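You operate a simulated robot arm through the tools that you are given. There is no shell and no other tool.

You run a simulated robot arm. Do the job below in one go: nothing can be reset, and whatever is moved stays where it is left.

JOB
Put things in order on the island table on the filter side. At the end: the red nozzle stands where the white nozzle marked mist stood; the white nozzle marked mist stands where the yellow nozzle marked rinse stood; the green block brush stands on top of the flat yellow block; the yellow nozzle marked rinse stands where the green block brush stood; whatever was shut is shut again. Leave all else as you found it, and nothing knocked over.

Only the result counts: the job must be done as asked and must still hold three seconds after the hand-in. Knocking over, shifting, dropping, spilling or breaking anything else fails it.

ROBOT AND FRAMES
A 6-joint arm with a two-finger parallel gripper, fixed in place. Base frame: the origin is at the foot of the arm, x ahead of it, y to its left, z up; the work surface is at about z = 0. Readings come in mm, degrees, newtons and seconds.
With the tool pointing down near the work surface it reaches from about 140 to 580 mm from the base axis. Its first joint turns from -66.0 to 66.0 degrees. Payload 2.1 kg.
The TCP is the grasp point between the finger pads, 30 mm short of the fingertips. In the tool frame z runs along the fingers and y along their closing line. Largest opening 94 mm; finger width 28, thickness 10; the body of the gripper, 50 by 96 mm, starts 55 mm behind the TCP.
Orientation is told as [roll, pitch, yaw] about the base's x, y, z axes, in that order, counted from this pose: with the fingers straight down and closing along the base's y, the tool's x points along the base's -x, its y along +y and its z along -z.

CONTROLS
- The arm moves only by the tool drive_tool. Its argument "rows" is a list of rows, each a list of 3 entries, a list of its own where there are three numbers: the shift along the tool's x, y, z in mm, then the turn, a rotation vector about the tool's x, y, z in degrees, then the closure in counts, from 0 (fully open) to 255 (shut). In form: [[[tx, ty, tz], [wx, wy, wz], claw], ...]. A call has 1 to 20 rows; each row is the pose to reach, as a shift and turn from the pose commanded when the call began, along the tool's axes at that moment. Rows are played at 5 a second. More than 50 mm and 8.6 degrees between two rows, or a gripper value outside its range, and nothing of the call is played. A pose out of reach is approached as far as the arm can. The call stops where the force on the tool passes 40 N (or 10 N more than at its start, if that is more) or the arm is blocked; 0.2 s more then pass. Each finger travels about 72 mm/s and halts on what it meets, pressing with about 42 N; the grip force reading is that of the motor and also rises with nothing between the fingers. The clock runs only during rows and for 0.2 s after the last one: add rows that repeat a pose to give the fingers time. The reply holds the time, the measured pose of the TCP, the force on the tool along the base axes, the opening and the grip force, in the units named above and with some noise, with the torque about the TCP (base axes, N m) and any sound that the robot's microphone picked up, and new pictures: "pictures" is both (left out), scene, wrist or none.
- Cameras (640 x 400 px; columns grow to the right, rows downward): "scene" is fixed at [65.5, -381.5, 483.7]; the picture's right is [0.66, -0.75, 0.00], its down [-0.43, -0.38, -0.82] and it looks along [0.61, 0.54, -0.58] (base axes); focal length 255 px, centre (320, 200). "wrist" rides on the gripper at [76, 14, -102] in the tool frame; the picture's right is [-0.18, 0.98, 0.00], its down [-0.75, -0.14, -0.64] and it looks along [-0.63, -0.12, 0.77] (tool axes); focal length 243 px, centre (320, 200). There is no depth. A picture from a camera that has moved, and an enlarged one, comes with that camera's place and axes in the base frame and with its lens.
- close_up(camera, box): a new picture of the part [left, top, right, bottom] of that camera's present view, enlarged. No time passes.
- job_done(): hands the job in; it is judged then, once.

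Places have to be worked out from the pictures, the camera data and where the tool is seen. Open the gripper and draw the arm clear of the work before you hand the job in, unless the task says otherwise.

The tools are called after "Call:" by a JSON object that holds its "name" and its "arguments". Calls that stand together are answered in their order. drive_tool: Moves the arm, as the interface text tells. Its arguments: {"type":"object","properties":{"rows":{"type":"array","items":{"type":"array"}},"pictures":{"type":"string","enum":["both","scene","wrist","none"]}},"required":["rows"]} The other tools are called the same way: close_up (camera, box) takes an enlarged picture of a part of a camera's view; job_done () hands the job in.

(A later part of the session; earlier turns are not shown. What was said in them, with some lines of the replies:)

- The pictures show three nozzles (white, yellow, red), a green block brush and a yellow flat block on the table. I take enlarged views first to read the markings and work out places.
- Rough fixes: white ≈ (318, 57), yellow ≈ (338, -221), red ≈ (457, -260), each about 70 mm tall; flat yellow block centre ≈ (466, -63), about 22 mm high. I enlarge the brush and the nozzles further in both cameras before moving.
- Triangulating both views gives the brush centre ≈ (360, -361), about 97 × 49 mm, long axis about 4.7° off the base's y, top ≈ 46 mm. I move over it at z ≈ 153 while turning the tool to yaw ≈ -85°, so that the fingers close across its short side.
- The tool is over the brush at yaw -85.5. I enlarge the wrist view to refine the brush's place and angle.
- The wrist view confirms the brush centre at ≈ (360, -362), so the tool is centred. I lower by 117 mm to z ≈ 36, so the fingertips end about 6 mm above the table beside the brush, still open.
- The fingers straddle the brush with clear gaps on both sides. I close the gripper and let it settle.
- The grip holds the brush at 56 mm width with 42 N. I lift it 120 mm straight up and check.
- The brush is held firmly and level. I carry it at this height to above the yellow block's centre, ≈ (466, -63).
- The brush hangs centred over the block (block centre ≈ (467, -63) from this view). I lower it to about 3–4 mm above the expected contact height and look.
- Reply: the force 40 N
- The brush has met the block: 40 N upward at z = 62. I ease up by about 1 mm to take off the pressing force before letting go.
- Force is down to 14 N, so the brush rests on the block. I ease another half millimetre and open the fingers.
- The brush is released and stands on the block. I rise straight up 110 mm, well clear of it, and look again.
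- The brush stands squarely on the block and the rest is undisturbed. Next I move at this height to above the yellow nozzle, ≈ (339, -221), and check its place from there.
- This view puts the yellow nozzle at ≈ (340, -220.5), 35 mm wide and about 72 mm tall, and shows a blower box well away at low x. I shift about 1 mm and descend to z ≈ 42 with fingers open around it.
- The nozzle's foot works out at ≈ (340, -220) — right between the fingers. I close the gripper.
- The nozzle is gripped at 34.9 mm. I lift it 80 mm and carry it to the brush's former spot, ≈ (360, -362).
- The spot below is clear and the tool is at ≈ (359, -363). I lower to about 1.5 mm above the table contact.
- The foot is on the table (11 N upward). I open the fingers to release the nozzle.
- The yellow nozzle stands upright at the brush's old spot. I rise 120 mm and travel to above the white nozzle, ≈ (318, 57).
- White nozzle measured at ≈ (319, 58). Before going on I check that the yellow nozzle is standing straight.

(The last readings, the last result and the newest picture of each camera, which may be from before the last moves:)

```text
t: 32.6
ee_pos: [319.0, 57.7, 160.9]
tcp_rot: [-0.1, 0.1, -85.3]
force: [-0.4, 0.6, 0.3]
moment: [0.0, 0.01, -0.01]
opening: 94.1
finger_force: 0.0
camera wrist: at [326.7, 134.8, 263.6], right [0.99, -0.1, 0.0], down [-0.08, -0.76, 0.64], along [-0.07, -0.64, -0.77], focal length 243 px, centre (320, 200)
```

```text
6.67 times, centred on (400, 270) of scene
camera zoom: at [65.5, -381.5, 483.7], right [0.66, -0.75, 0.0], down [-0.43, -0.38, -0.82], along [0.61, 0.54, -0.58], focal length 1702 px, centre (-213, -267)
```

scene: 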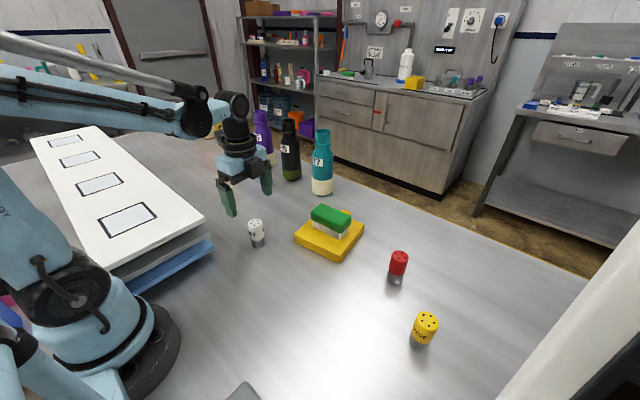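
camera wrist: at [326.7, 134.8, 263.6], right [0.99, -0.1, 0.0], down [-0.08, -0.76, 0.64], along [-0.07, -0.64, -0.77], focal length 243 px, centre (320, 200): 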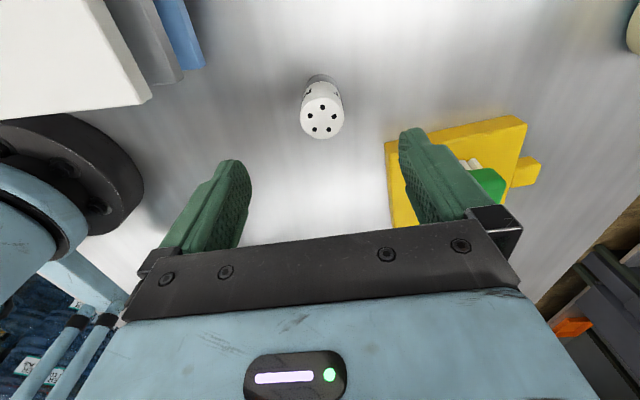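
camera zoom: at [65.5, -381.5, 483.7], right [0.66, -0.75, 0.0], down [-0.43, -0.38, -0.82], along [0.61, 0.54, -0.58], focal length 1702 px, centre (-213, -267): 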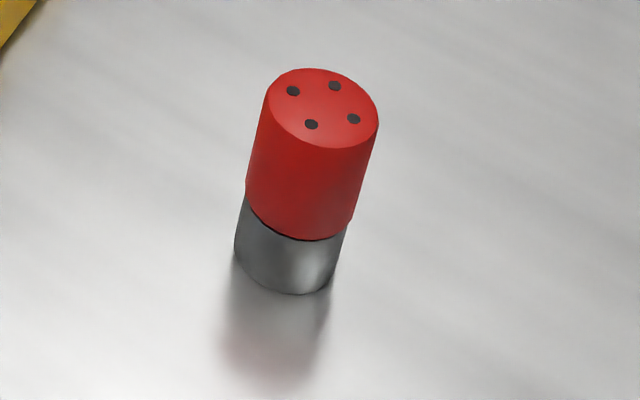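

Yellow stands straight (its lean matches the lens perspective). I descend around the white nozzle to z ≈ 42.

Call:
{"name": "drive_tool", "arguments": {"rows": [[[0.5, 0.6, 20], [0, 0, 0], 0], [[0.9, 1.1, 45], [0, 0, 0], 0], [[0.9, 1.1, 70], [0, 0, 0], 0], [[0.9, 1.1, 92], [0, 0, 0], 0], [[0.9, 1.1, 108], [0, 0, 0], 0], [[0.9, 1.1, 117], [0, 0, 0], 0], [[0.9, 1.1, 121], [0, 0, 0], 0], [[0.9, 1.1, 121], [0, 0, 0], 0]], "pictures": "both"}}

Call:
{"name": "close_up", "arguments": {"camera": "wrist", "box": [180, 80, 480, 260]}}

```text
t: 34.4
ee_pos: [319.8, 58.4, 42.3]
tcp_rot: [0.1, -0.1, -85.3]
force: [-0.2, 0.5, 0.5]
moment: [-0.01, 0.0, -0.02]
opening: 93.8
finger_force: 0.2
camera wrist: at [328.4, 135.0, 144.4], right [0.99, -0.1, 0.0], down [-0.08, -0.76, 0.64], along [-0.07, -0.64, -0.77], focal length 243 px, centre (320, 200)
```

scene: 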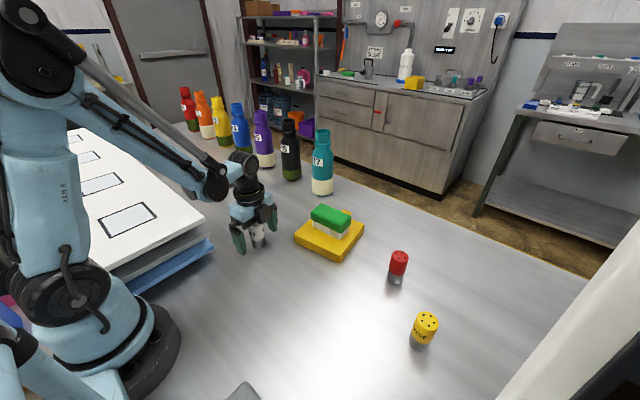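
wrist: 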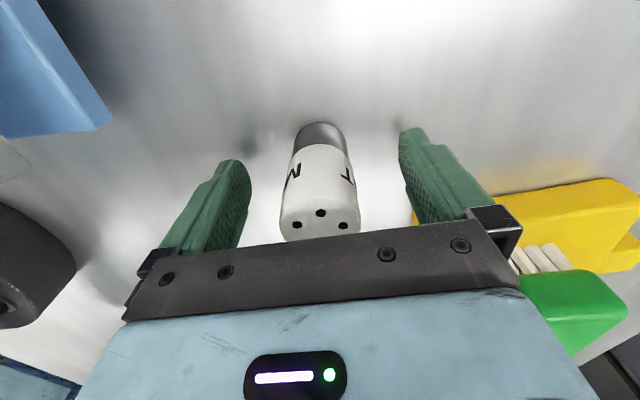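

```text
2.13 times, centred on (330, 170) of wrist
camera zoom: at [328.4, 135.0, 144.4], right [0.99, -0.1, 0.0], down [-0.08, -0.76, 0.64], along [-0.07, -0.64, -0.77], focal length 518 px, centre (299, 264)
```

zoom: 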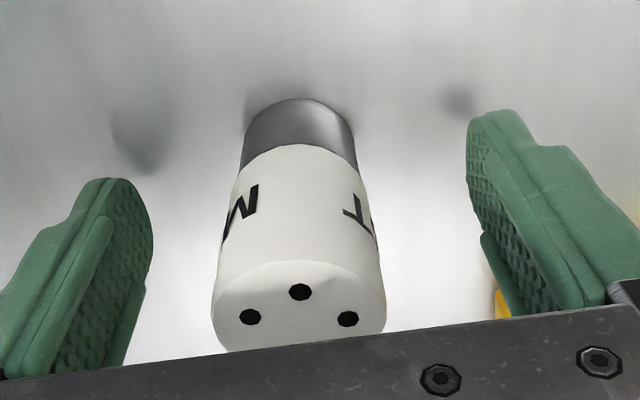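

The white nozzle is centred between the fingers (foot ≈ (319, 59)). I close the gripper.

Call:
{"name": "drive_tool", "arguments": {"rows": [[[0, 0, 0], [0, 0, 0], 100], [[0, 0, 0], [0, 0, 0], 180], [[0, 0, 0], [0, 0, 0], 255], [[0, 0, 0], [0, 0, 0], 255], [[0, 0, 0], [0, 0, 0], 255], [[0, 0, 0], [0, 0, 0], 255]], "pictures": "wrist"}}

```text
t: 35.8
ee_pos: [319.3, 57.9, 42.4]
tcp_rot: [0.0, 0.0, -85.2]
force: [0.3, 0.2, 0.4]
moment: [-0.03, -0.01, -0.01]
opening: 35.0
finger_force: 41.8
camera wrist: at [328.3, 135.0, 144.6], right [0.99, -0.1, 0.0], down [-0.08, -0.76, 0.64], along [-0.07, -0.64, -0.77], focal length 243 px, centre (320, 200)
```

wrist: 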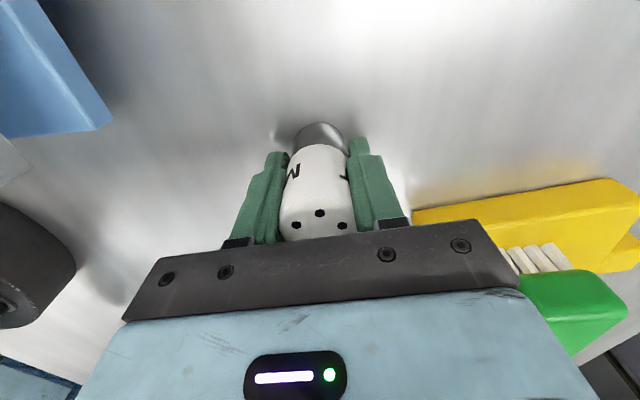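

White is gripped at 35.0 mm. I lift it 80 mm and carry it to the yellow nozzle's old spot, ≈ (340, -220).

Call:
{"name": "drive_tool", "arguments": {"rows": [[[0, 0, -8], [0, 0, 0], 255], [[0, 0, -25], [0, 0, 0], 255], [[0, 0, -45], [0, 0, 0], 255], [[0, 0, -65], [0, 0, 0], 255], [[0, 0, -80], [0, 0, 0], 255], [[-20, -0.2, -80], [0, 0, 0], 255], [[-45, -0.4, -80], [0, 0, 0], 255], [[-70, -0.6, -80], [0, 0, 0], 255], [[-95, -0.8, -80], [0, 0, 0], 255], [[-120, -1, -80], [0, 0, 0], 255], [[-145, -1.3, -80], [0, 0, 0], 255], [[-170, -1.5, -80], [0, 0, 0], 255], [[-195, -1.7, -80], [0, 0, 0], 255], [[-220, -1.9, -80], [0, 0, 0], 255], [[-245, -2.1, -80], [0, 0, 0], 255], [[-267, -2.3, -80], [0, 0, 0], 255], [[-280.1, -2.5, -80], [0, 0, 0], 255], [[-280.1, -2.5, -80], [0, 0, 0], 255]], "pictures": "both"}}

```text
t: 39.6
ee_pos: [339.2, -221.6, 122.9]
tcp_rot: [0.0, 0.1, -85.1]
force: [0.1, -0.2, -0.1]
moment: [-0.01, 0.0, 0.01]
opening: 35.2
finger_force: 41.8
camera wrist: at [347.9, -144.3, 226.7], right [0.99, -0.1, 0.0], down [-0.08, -0.76, 0.64], along [-0.06, -0.64, -0.77], focal length 243 px, centre (320, 200)
```

scene: 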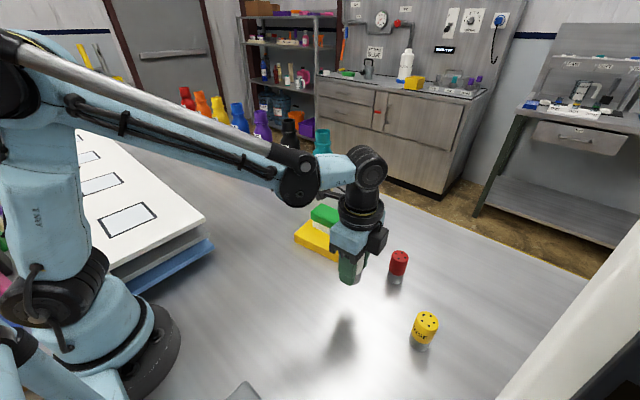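
wrist: 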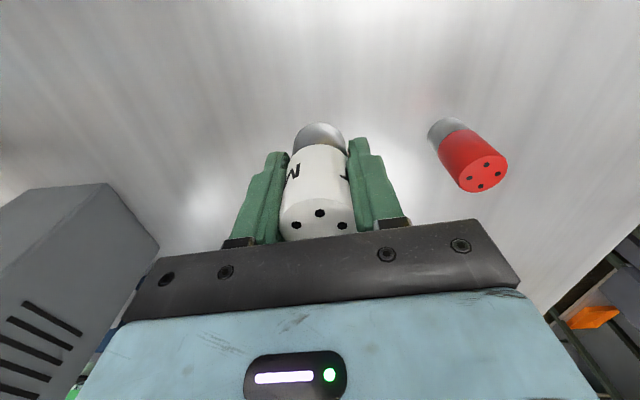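

The tool is at ≈ (340, -221) with the spot below clear. I lower the white nozzle until just above the table.

Call:
{"name": "drive_tool", "arguments": {"rows": [[[0, 0, 20], [0, 0, 0], 255], [[0, 0, 40], [0, 0, 0], 255], [[0, 0, 58], [0, 0, 0], 255], [[0, 0, 70], [0, 0, 0], 255], [[0, 0, 76], [0, 0, 0], 255], [[0, 0, 78.5], [0, 0, 0], 255], [[0, 0, 78.5], [0, 0, 0], 255]], "pictures": "wrist"}}

```text
t: 41.2
ee_pos: [338.9, -219.6, 43.4]
tcp_rot: [0.0, 0.1, -85.2]
force: [0.3, 0.4, -1.6]
moment: [-0.03, 0.0, 0.01]
opening: 35.0
finger_force: 41.5
camera wrist: at [348.4, -143.6, 146.3], right [0.99, -0.1, 0.0], down [-0.08, -0.76, 0.64], along [-0.07, -0.64, -0.77], focal length 243 px, centre (320, 200)
```

wrist: 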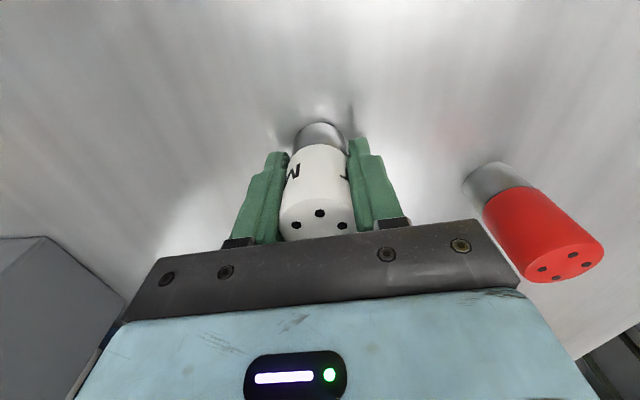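

No contact yet (force ≈ 0). I go down in half-millimetre steps.

Call:
{"name": "drive_tool", "arguments": {"rows": [[[0, 0, 0.5], [0, 0, 0], 255], [[0, 0, 1.0], [0, 0, 0], 255], [[0, 0, 1.3], [0, 0, 0], 255], [[0, 0, 1.3], [0, 0, 0], 255]], "pictures": "none"}}

```text
t: 42.2
ee_pos: [340.0, -220.5, 43.0]
tcp_rot: [0.0, 0.0, -85.1]
force: [0.4, -0.3, -1.7]
moment: [-0.02, 0.02, -0.01]
opening: 34.9
finger_force: 42.1
```

Still no contact at z ≈ 43, so I go on down in small steps.

Call:
{"name": "drive_tool", "arguments": {"rows": [[[0, 0, 0.3], [0, 0, 0], 255], [[0, 0, 0.6], [0, 0, 0], 255], [[0, 0, 0.6], [0, 0, 0], 255]], "pictures": "none"}}

```text
t: 43.0
ee_pos: [338.7, -220.4, 42.1]
tcp_rot: [0.1, 0.0, -85.2]
force: [0.0, 0.7, -2.1]
moment: [0.02, 0.02, 0.01]
opening: 35.0
finger_force: 42.3
```

Force is still just the nozzle's weight. A little further.

Call:
{"name": "drive_tool", "arguments": {"rows": [[[0, 0, 0.3], [0, 0, 0], 255], [[0, 0, 0.6], [0, 0, 0], 255], [[0, 0, 0.6], [0, 0, 0], 255]], "pictures": "none"}}

```text
t: 43.8
ee_pos: [338.6, -220.7, 41.8]
tcp_rot: [0.0, 0.0, -85.4]
force: [-1.9, 0.7, 9.9]
moment: [-0.05, -0.06, -0.01]
opening: 35.0
finger_force: 42.1
stopped in row 3: the force on the tool passed its limit at 40 N (the readings are from after the stop); the commanded pose is now the measured one
```

Contact made (light force 10 N remains). I open the fingers in place.

Call:
{"name": "drive_tool", "arguments": {"rows": [[[0, 0, 0], [0, 0, 0], 220], [[0, 0, 0], [0, 0, 0], 150], [[0, 0, 0], [0, 0, 0], 80], [[0, 0, 0], [0, 0, 0], 0], [[0, 0, 0], [0, 0, 0], 0], [[0, 0, 0], [0, 0, 0], 0]], "pictures": "wrist"}}

Call:
{"name": "close_up", "arguments": {"camera": "wrist", "box": [180, 80, 480, 260]}}

```text
t: 45.2
ee_pos: [339.7, -220.7, 41.7]
tcp_rot: [-0.1, 0.0, -85.3]
force: [0.2, -0.3, 0.2]
moment: [0.01, 0.02, -0.06]
opening: 94.0
finger_force: 0.1
camera wrist: at [347.8, -144.0, 144.3], right [0.99, -0.1, 0.0], down [-0.08, -0.76, 0.64], along [-0.07, -0.64, -0.77], focal length 243 px, centre (320, 200)
```

wrist: 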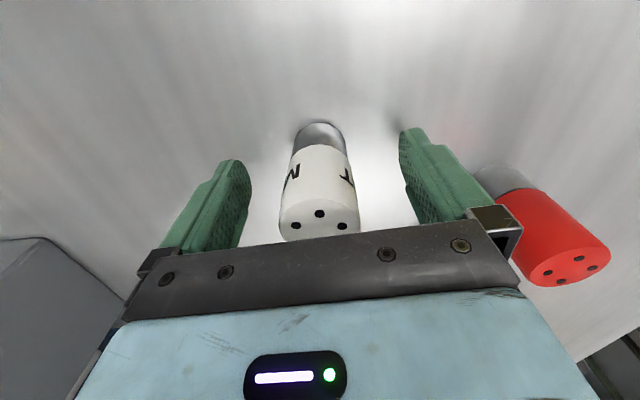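

```text
2.13 times, centred on (330, 170) of wrist
camera zoom: at [347.8, -144.0, 144.3], right [0.99, -0.1, 0.0], down [-0.08, -0.76, 0.64], along [-0.07, -0.64, -0.77], focal length 518 px, centre (299, 264)
```

zoom: 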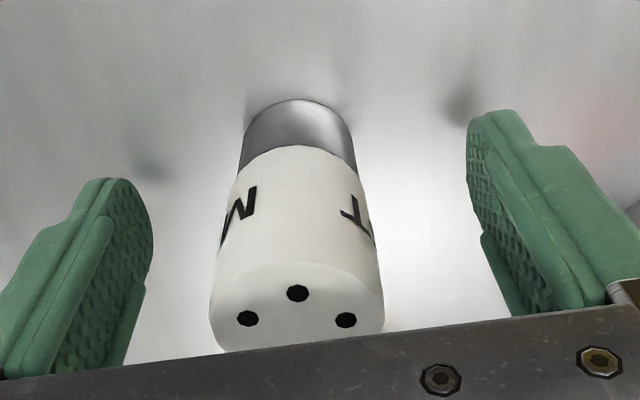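

White stands upright at yellow's old spot. I rise 125 mm and move to above the red nozzle, ≈ (457, -260).

Call:
{"name": "drive_tool", "arguments": {"rows": [[[0, 0, -10], [0, 0, 0], 0], [[0, 0, -35], [0, 0, 0], 0], [[0, 0, -65], [0, 0, 0], 0], [[0, 0, -95], [0, 0, 0], 0], [[0, 0, -125], [0, 0, 0], 0], [[-8, 19, -125], [0, 0, 0], 0], [[-16, 38, -125], [0, 0, 0], 0], [[-24, 57, -125], [0, 0, 0], 0], [[-32, 76, -125], [0, 0, 0], 0], [[-40, 95, -125], [0, 0, 0], 0], [[-48.3, 114.4, -125], [0, 0, 0], 0], [[-48.3, 114.4, -125], [0, 0, 0], 0]], "pictures": "both"}}

Call:
{"name": "close_up", "arguments": {"camera": "wrist", "box": [230, 20, 430, 180]}}

Call:
{"name": "close_up", "arguments": {"camera": "scene", "box": [320, 240, 450, 360]}}

```text
t: 47.8
ee_pos: [457.4, -259.8, 166.0]
tcp_rot: [-0.1, 0.0, -85.3]
force: [0.8, -0.2, -0.3]
moment: [0.0, 0.01, -0.01]
opening: 94.0
finger_force: 0.1
camera wrist: at [465.8, -182.2, 267.7], right [0.99, -0.1, 0.0], down [-0.08, -0.76, 0.64], along [-0.07, -0.64, -0.77], focal length 243 px, centre (320, 200)
```

scene: 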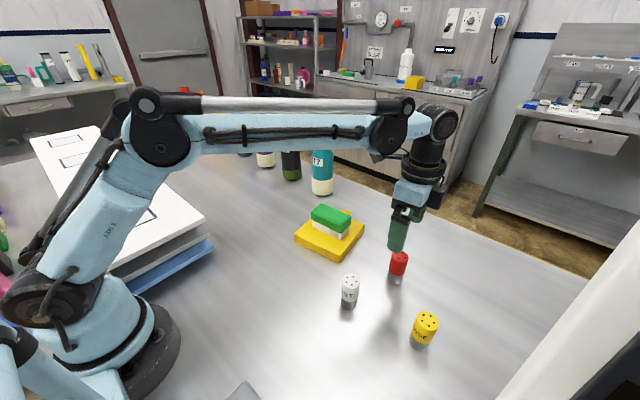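
wrist: 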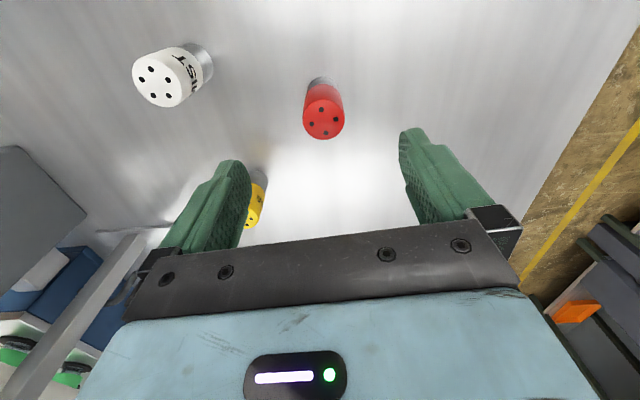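

```text
2.50 times, centred on (330, 100) of wrist
camera zoom: at [465.8, -182.2, 267.7], right [0.99, -0.1, 0.0], down [-0.08, -0.76, 0.64], along [-0.07, -0.64, -0.77], focal length 606 px, centre (295, 450)
```

zoom: 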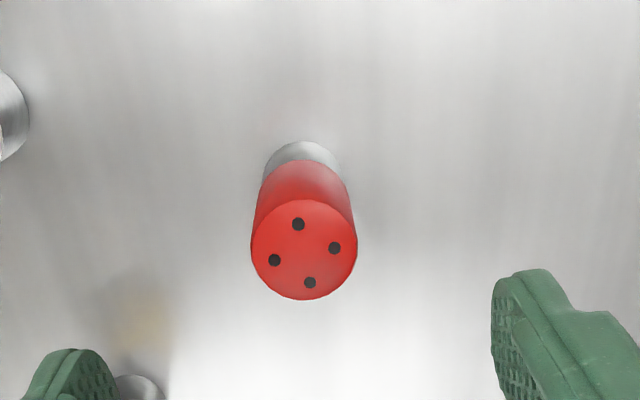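

```text
3.33 times, centred on (385, 300) of scene
camera zoom: at [65.5, -381.5, 483.7], right [0.66, -0.75, 0.0], down [-0.43, -0.38, -0.82], along [0.61, 0.54, -0.58], focal length 851 px, centre (103, -133)
```

zoom: 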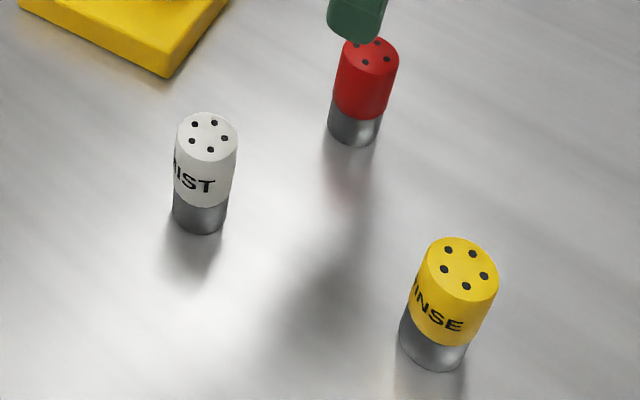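

Red measured at ≈ (459.5, -260.5); white and yellow both look upright in their new spots. I shift 2 mm and descend around the red nozzle.

Call:
{"name": "drive_tool", "arguments": {"rows": [[[-0.6, 1.0, 20], [0, 0, 0], 0], [[-1.2, 1.9, 45], [0, 0, 0], 0], [[-1.2, 1.9, 70], [0, 0, 0], 0], [[-1.2, 1.9, 94], [0, 0, 0], 0], [[-1.2, 1.9, 110], [0, 0, 0], 0], [[-1.2, 1.9, 120], [0, 0, 0], 0], [[-1.2, 1.9, 124], [0, 0, 0], 0], [[-1.2, 1.9, 124], [0, 0, 0], 0]], "pictures": "both"}}

Call:
{"name": "close_up", "arguments": {"camera": "wrist", "box": [180, 80, 480, 260]}}

```text
t: 49.6
ee_pos: [459.5, -262.7, 42.5]
tcp_rot: [-0.1, 0.1, -85.3]
force: [0.3, 0.2, 0.6]
moment: [-0.03, 0.0, -0.02]
opening: 94.0
finger_force: 0.0
camera wrist: at [468.6, -185.1, 144.6], right [0.99, -0.1, 0.0], down [-0.08, -0.76, 0.64], along [-0.07, -0.64, -0.77], focal length 243 px, centre (320, 200)
```

scene: 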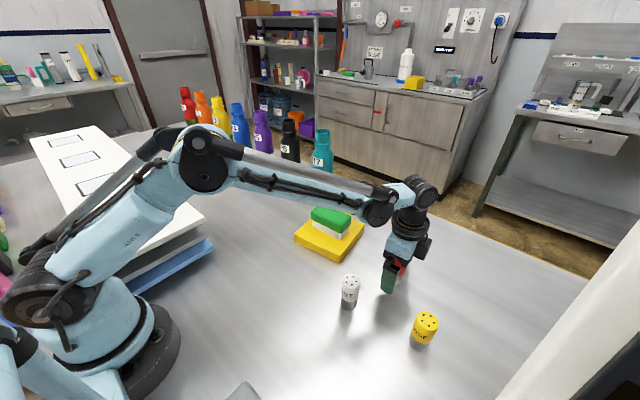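
wrist: 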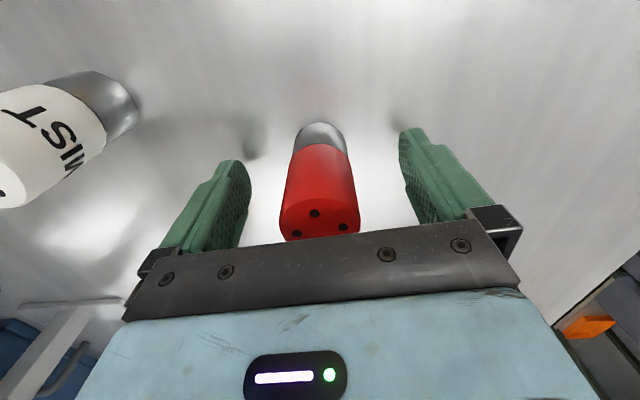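

```text
2.13 times, centred on (330, 170) of wrist
camera zoom: at [468.6, -185.1, 144.6], right [0.99, -0.1, 0.0], down [-0.08, -0.76, 0.64], along [-0.07, -0.64, -0.77], focal length 518 px, centre (299, 264)
```

zoom: 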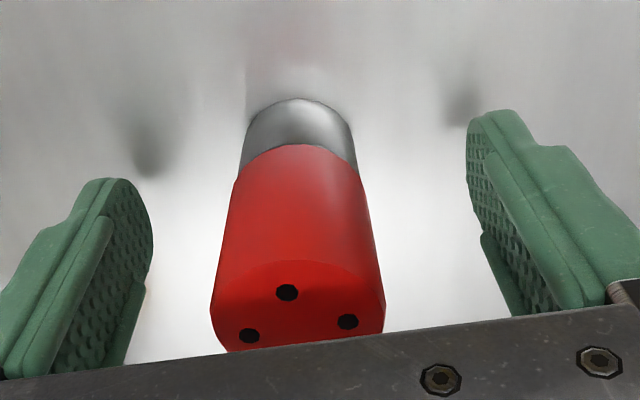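

The red nozzle sits between the fingers just as the white one did. I close the gripper.

Call:
{"name": "drive_tool", "arguments": {"rows": [[[0, 0, 0], [0, 0, 0], 100], [[0, 0, 0], [0, 0, 0], 180], [[0, 0, 0], [0, 0, 0], 255], [[0, 0, 0], [0, 0, 0], 255], [[0, 0, 0], [0, 0, 0], 255], [[0, 0, 0], [0, 0, 0], 255]], "pictures": "wrist"}}

```text
t: 51.0
ee_pos: [459.1, -261.3, 43.0]
tcp_rot: [-0.1, 0.1, -85.3]
force: [0.1, 0.4, 1.0]
moment: [0.04, -0.04, 0.03]
opening: 35.3
finger_force: 41.9
camera wrist: at [468.5, -185.1, 144.8], right [0.99, -0.1, 0.0], down [-0.08, -0.76, 0.64], along [-0.07, -0.64, -0.77], focal length 243 px, centre (320, 200)
```

wrist: 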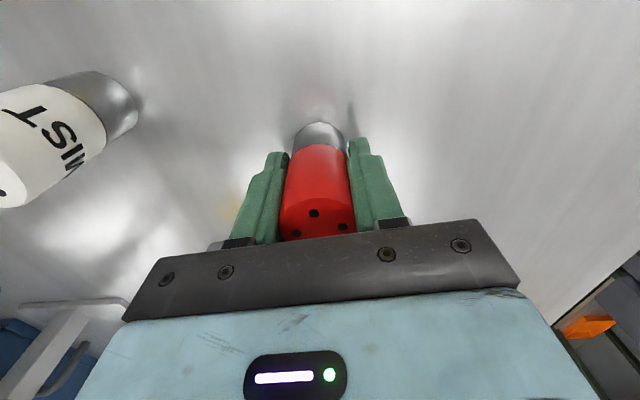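

Red is gripped at 35.3 mm. I lift it 100 mm, clear of everything, and carry it to white's old spot, ≈ (319, 58).

Call:
{"name": "drive_tool", "arguments": {"rows": [[[0, 0, -8], [0, 0, 0], 255], [[0, 0, -30], [0, 0, 0], 255], [[0, 0, -55], [0, 0, 0], 255], [[0, 0, -80], [0, 0, 0], 255], [[0, 0, -100], [0, 0, 0], 255], [[16.5, -5.6, -100], [0, 0, 0], 255], [[39.6, -13.5, -100], [0, 0, 0], 255], [[66.1, -22.6, -100], [0, 0, 0], 255], [[92.5, -31.6, -100], [0, 0, 0], 255], [[118.9, -40.6, -100], [0, 0, 0], 255], [[145.3, -49.6, -100], [0, 0, 0], 255], [[171.8, -58.6, -100], [0, 0, 0], 255], [[198.2, -67.7, -100], [0, 0, 0], 255], [[224.6, -76.7, -100], [0, 0, 0], 255], [[251, -85.7, -100], [0, 0, 0], 255], [[277.5, -94.7, -100], [0, 0, 0], 255], [[300.6, -102.6, -100], [0, 0, 0], 255], [[320.4, -109.4, -100], [0, 0, 0], 255], [[330.3, -112.8, -100], [0, 0, 0], 255], [[330.3, -112.8, -100], [0, 0, 0], 255]], "pictures": "both"}}

```text
t: 55.2
ee_pos: [318.7, 59.1, 142.2]
tcp_rot: [-0.1, 0.0, -85.3]
force: [0.1, -0.3, -1.2]
moment: [0.01, 0.0, -0.01]
opening: 35.1
finger_force: 41.8
camera wrist: at [327.7, 136.7, 245.6], right [0.99, -0.1, 0.0], down [-0.08, -0.76, 0.64], along [-0.07, -0.64, -0.77], focal length 243 px, centre (320, 200)
```

scene: 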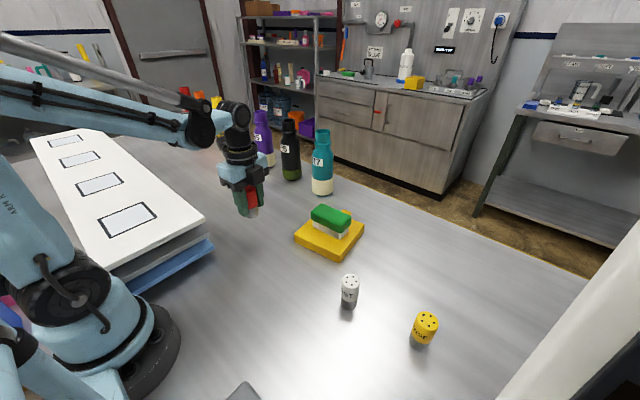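
wrist: 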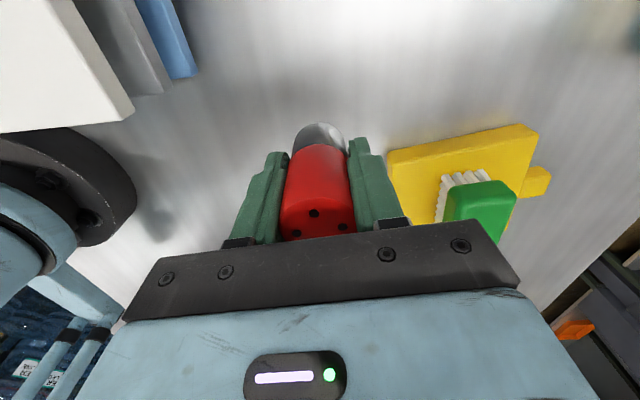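

The tool is within about 1 mm of the target; I correct slightly and lower the red nozzle to just above the table.

Call:
{"name": "drive_tool", "arguments": {"rows": [[[-0.5, 0.1, 20], [0, 0, 0], 255], [[-1.0, 0.2, 42], [0, 0, 0], 255], [[-1.0, 0.2, 64], [0, 0, 0], 255], [[-1.0, 0.2, 82], [0, 0, 0], 255], [[-1.0, 0.2, 92], [0, 0, 0], 255], [[-1.0, 0.2, 96.5], [0, 0, 0], 255], [[-1.0, 0.2, 98], [0, 0, 0], 255], [[-1.0, 0.2, 98], [0, 0, 0], 255]], "pictures": "wrist"}}

```text
t: 57.0
ee_pos: [320.1, 59.0, 45.4]
tcp_rot: [-0.1, 0.0, -85.4]
force: [-0.3, 1.0, -1.4]
moment: [0.02, -0.01, -0.01]
opening: 34.8
finger_force: 42.2
camera wrist: at [329.0, 135.7, 147.8], right [0.99, -0.1, 0.0], down [-0.08, -0.76, 0.64], along [-0.07, -0.64, -0.77], focal length 243 px, centre (320, 200)
```

wrist: 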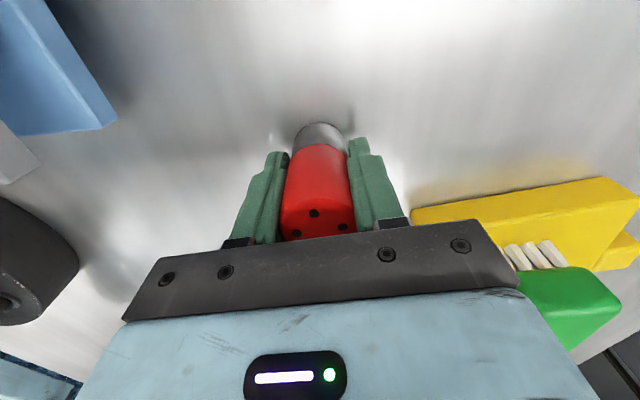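

No contact yet at z ≈ 45. I go down in small steps.

Call:
{"name": "drive_tool", "arguments": {"rows": [[[0, 0, 0.5], [0, 0, 0], 255], [[0, 0, 1.0], [0, 0, 0], 255], [[0, 0, 1.4], [0, 0, 0], 255], [[0, 0, 1.4], [0, 0, 0], 255]], "pictures": "none"}}

```text
t: 58.0
ee_pos: [318.9, 58.1, 44.8]
tcp_rot: [-0.1, 0.0, -85.2]
force: [0.3, 0.6, -1.1]
moment: [0.01, -0.01, 0.0]
opening: 35.2
finger_force: 42.1
```

Force is still only the nozzle's weight; a further 0.6 mm in small steps.

Call:
{"name": "drive_tool", "arguments": {"rows": [[[0, 0, 0.3], [0, 0, 0], 255], [[0, 0, 0.6], [0, 0, 0], 255], [[0, 0, 0.6], [0, 0, 0], 255]], "pictures": "none"}}

```text
t: 58.8
ee_pos: [319.0, 58.1, 42.5]
tcp_rot: [-0.1, -0.1, -85.3]
force: [-0.1, 0.1, -1.2]
moment: [-0.01, -0.02, 0.01]
opening: 35.3
finger_force: 41.8
```

Still no contact; another 0.6 mm.

Call:
{"name": "drive_tool", "arguments": {"rows": [[[0, 0, 0.3], [0, 0, 0], 255], [[0, 0, 0.6], [0, 0, 0], 255], [[0, 0, 0.6], [0, 0, 0], 255]], "pictures": "none"}}

```text
t: 59.6
ee_pos: [318.8, 57.4, 41.3]
tcp_rot: [0.0, -0.1, -85.3]
force: [0.1, -0.1, -0.8]
moment: [0.01, -0.01, 0.01]
opening: 34.8
finger_force: 41.8
```

Still free; I continue by small steps.

Call:
{"name": "drive_tool", "arguments": {"rows": [[[0, 0, 0.3], [0, 0, 0], 255], [[0, 0, 0.5], [0, 0, 0], 255], [[0, 0, 0.5], [0, 0, 0], 255]], "pictures": "wrist"}}

Call:
{"name": "close_up", "arguments": {"camera": "scene", "box": [210, 190, 310, 270]}}

```text
t: 60.4
ee_pos: [319.3, 59.1, 41.7]
tcp_rot: [0.1, 0.2, -85.1]
force: [2.4, 1.5, 19.8]
moment: [0.01, -0.11, -0.02]
opening: 35.1
finger_force: 42.0
camera wrist: at [327.6, 135.3, 144.8], right [0.99, -0.1, 0.0], down [-0.08, -0.76, 0.64], along [-0.07, -0.64, -0.77], focal length 243 px, centre (320, 200)
```

wrist: 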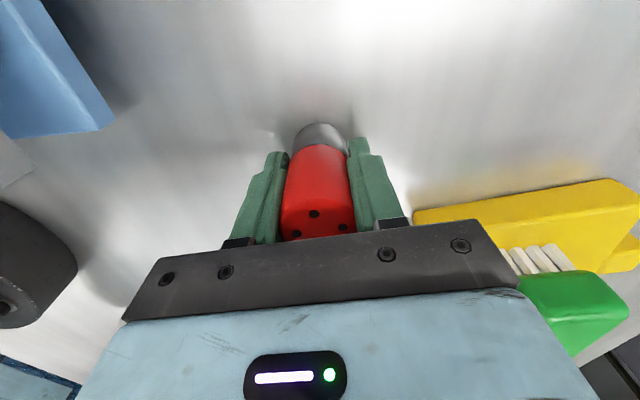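

```text
5.00 times, centred on (260, 230) of scene
camera zoom: at [65.4, -381.5, 483.7], right [0.66, -0.75, 0.0], down [-0.43, -0.38, -0.82], along [0.61, 0.54, -0.58], focal length 1276 px, centre (620, 50)
```

zoom: 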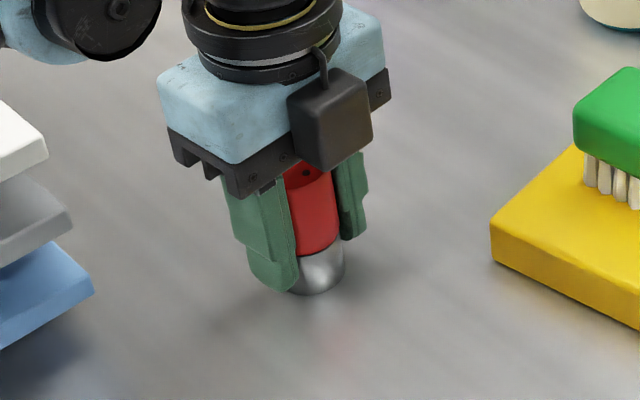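

The foot is on the table (20 N). I ease up 0.4 mm and open the fingers.

Call:
{"name": "drive_tool", "arguments": {"rows": [[[0, 0, -0.4], [0, 0, 0], 255], [[0, 0, -0.4], [0, 0, 0], 220], [[0, 0, -0.4], [0, 0, 0], 150], [[0, 0, -0.4], [0, 0, 0], 80], [[0, 0, -0.4], [0, 0, 0], 0], [[0, 0, -0.4], [0, 0, 0], 0], [[0, 0, -0.4], [0, 0, 0], 0]], "pictures": "wrist"}}

Call:
{"name": "close_up", "arguments": {"camera": "wrist", "box": [180, 80, 480, 260]}}

```text
t: 62.0
ee_pos: [319.3, 57.8, 42.5]
tcp_rot: [-0.1, 0.0, -85.3]
force: [-0.4, -0.8, -0.2]
moment: [0.0, 0.03, -0.01]
opening: 94.0
finger_force: 0.1
camera wrist: at [328.6, 135.3, 144.6], right [0.99, -0.1, 0.0], down [-0.08, -0.76, 0.64], along [-0.07, -0.64, -0.77], focal length 243 px, centre (320, 200)
```

wrist: 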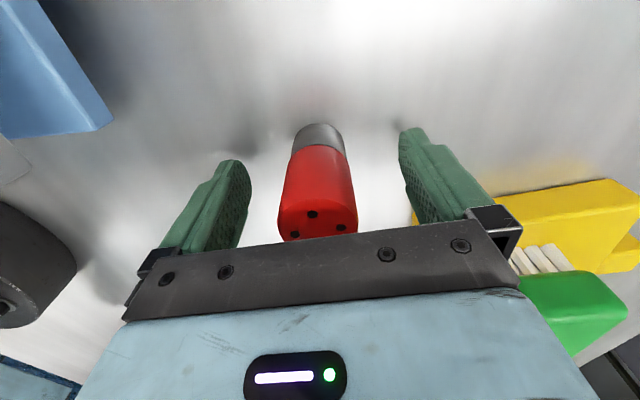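

```text
2.13 times, centred on (330, 170) of wrist
camera zoom: at [328.6, 135.3, 144.6], right [0.99, -0.1, 0.0], down [-0.08, -0.76, 0.64], along [-0.07, -0.64, -0.77], focal length 518 px, centre (299, 264)
```

zoom: 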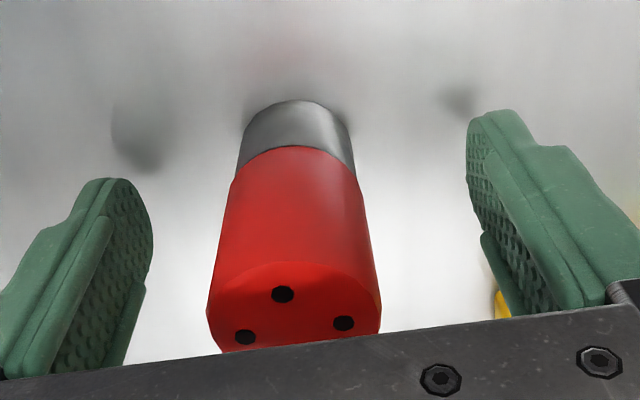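

Red stands where white stood. I rise straight up 170 mm and draw the arm back to a clear place, then check everything.

Call:
{"name": "drive_tool", "arguments": {"rows": [[[0, 0, -10], [0, 0, 0], 0], [[0, 0, -30], [0, 0, 0], 0], [[0, 0, -55], [0, 0, 0], 0], [[0, 0, -80], [0, 0, 0], 0], [[0, 0, -110], [0, 0, 0], 0], [[0, 0, -140], [0, 0, 0], 0], [[0, 0, -170], [0, 0, 0], 0], [[-20, -6, -190], [0, 0, 0], 0], [[-45, -12, -205], [0, 0, 0], 0], [[-70, -18, -220], [0, 0, 0], 0], [[-95, -24, -230], [0, 0, 0], 0], [[-120, -30, -240], [0, 0, 0], 0], [[-140, -35, -245], [0, 0, 0], 0], [[-140, -35, -245], [0, 0, 0], 0]], "pictures": "both"}}

Call:
{"name": "close_up", "arguments": {"camera": "scene", "box": [220, 180, 480, 380]}}

Call:
{"name": "close_up", "arguments": {"camera": "scene", "box": [230, 200, 360, 310]}}

```text
t: 65.0
ee_pos: [295.6, -84.0, 289.6]
tcp_rot: [-0.1, 0.0, -85.3]
force: [-0.4, 0.1, 0.2]
moment: [-0.02, -0.03, 0.02]
opening: 94.1
finger_force: 0.1
camera wrist: at [304.5, -8.9, 391.3], right [0.99, -0.1, 0.0], down [-0.08, -0.76, 0.64], along [-0.07, -0.64, -0.77], focal length 243 px, centre (320, 200)
```

scene: 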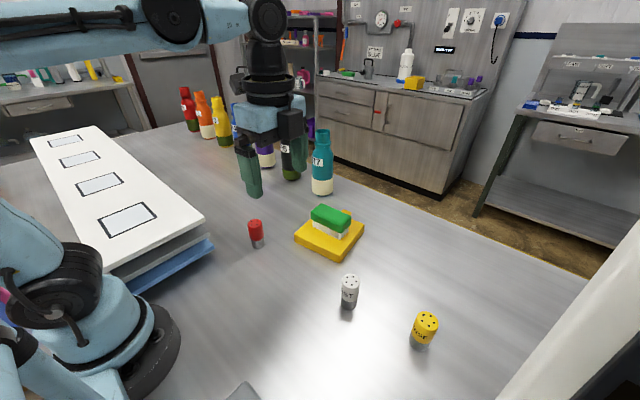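
wrist: 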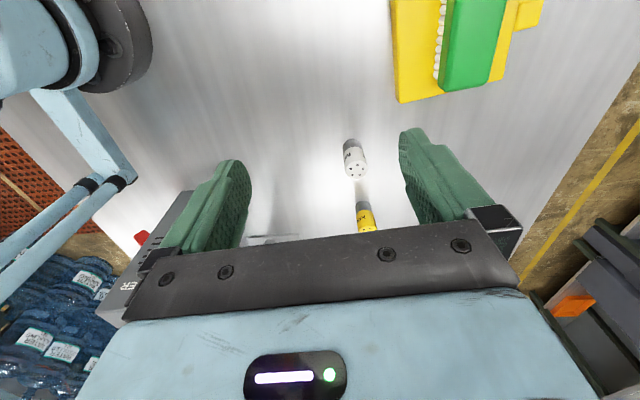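

```text
2.00 times, centred on (350, 280) of scene
camera zoom: at [65.5, -381.5, 483.7], right [0.66, -0.75, 0.0], down [-0.43, -0.38, -0.82], along [0.61, 0.54, -0.58], focal length 510 px, centre (260, 40)
```

zoom: 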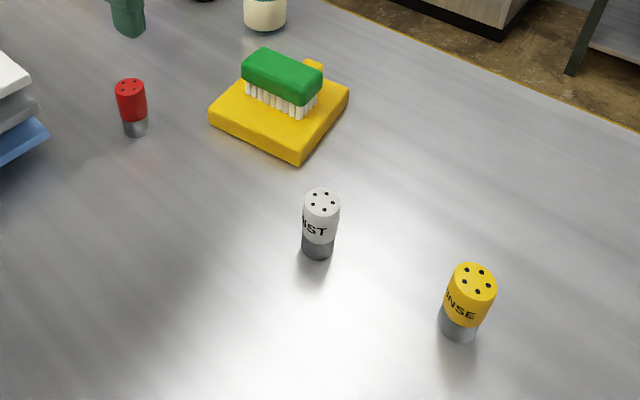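

```text
3.64 times, centred on (295, 255) of scene
camera zoom: at [65.5, -381.5, 483.7], right [0.66, -0.75, 0.0], down [-0.43, -0.38, -0.82], along [0.61, 0.54, -0.58], focal length 928 px, centre (411, 0)
```

zoom: 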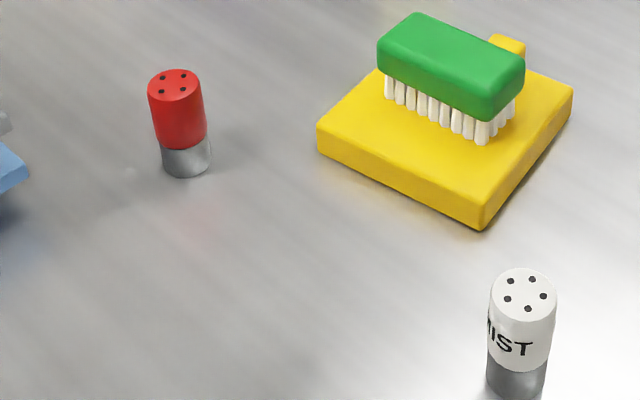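

All items match the job: red is within 1–2 px of white's former outline, white the same of yellow's, and yellow stands on the brush's old centre. The brush is on the block, whose corners have not moved, and nothing shut was opened. The gripper is open and clear, so I hand in.

Call:
{"name": "job_done", "arguments": {}}

```text
The job is handed in.
```

I put everything in its place and handed the job in; no verdict has come back yet. All positions below come from the camera pictures and the arm readings.

| Item | Now stands | Estimated accuracy |
|---|---|---|
| Green block brush | On top of the flat yellow block, near its centre | Block has not moved |
| Yellow nozzle (rinse) | Where the brush stood, about (360, -362) mm | Within about 4 mm |
| White nozzle (mist) | Where the yellow nozzle stood, about (340, -220) mm | Within about 2 mm |
| Red nozzle | Where the white nozzle stood, about (319, 58) mm | Within about 2 mm |

All three nozzles look upright. I opened nothing, so there was nothing to shut again, and I saw no sign that anything else had moved. I left the gripper open, with the arm drawn back and clear of the work.
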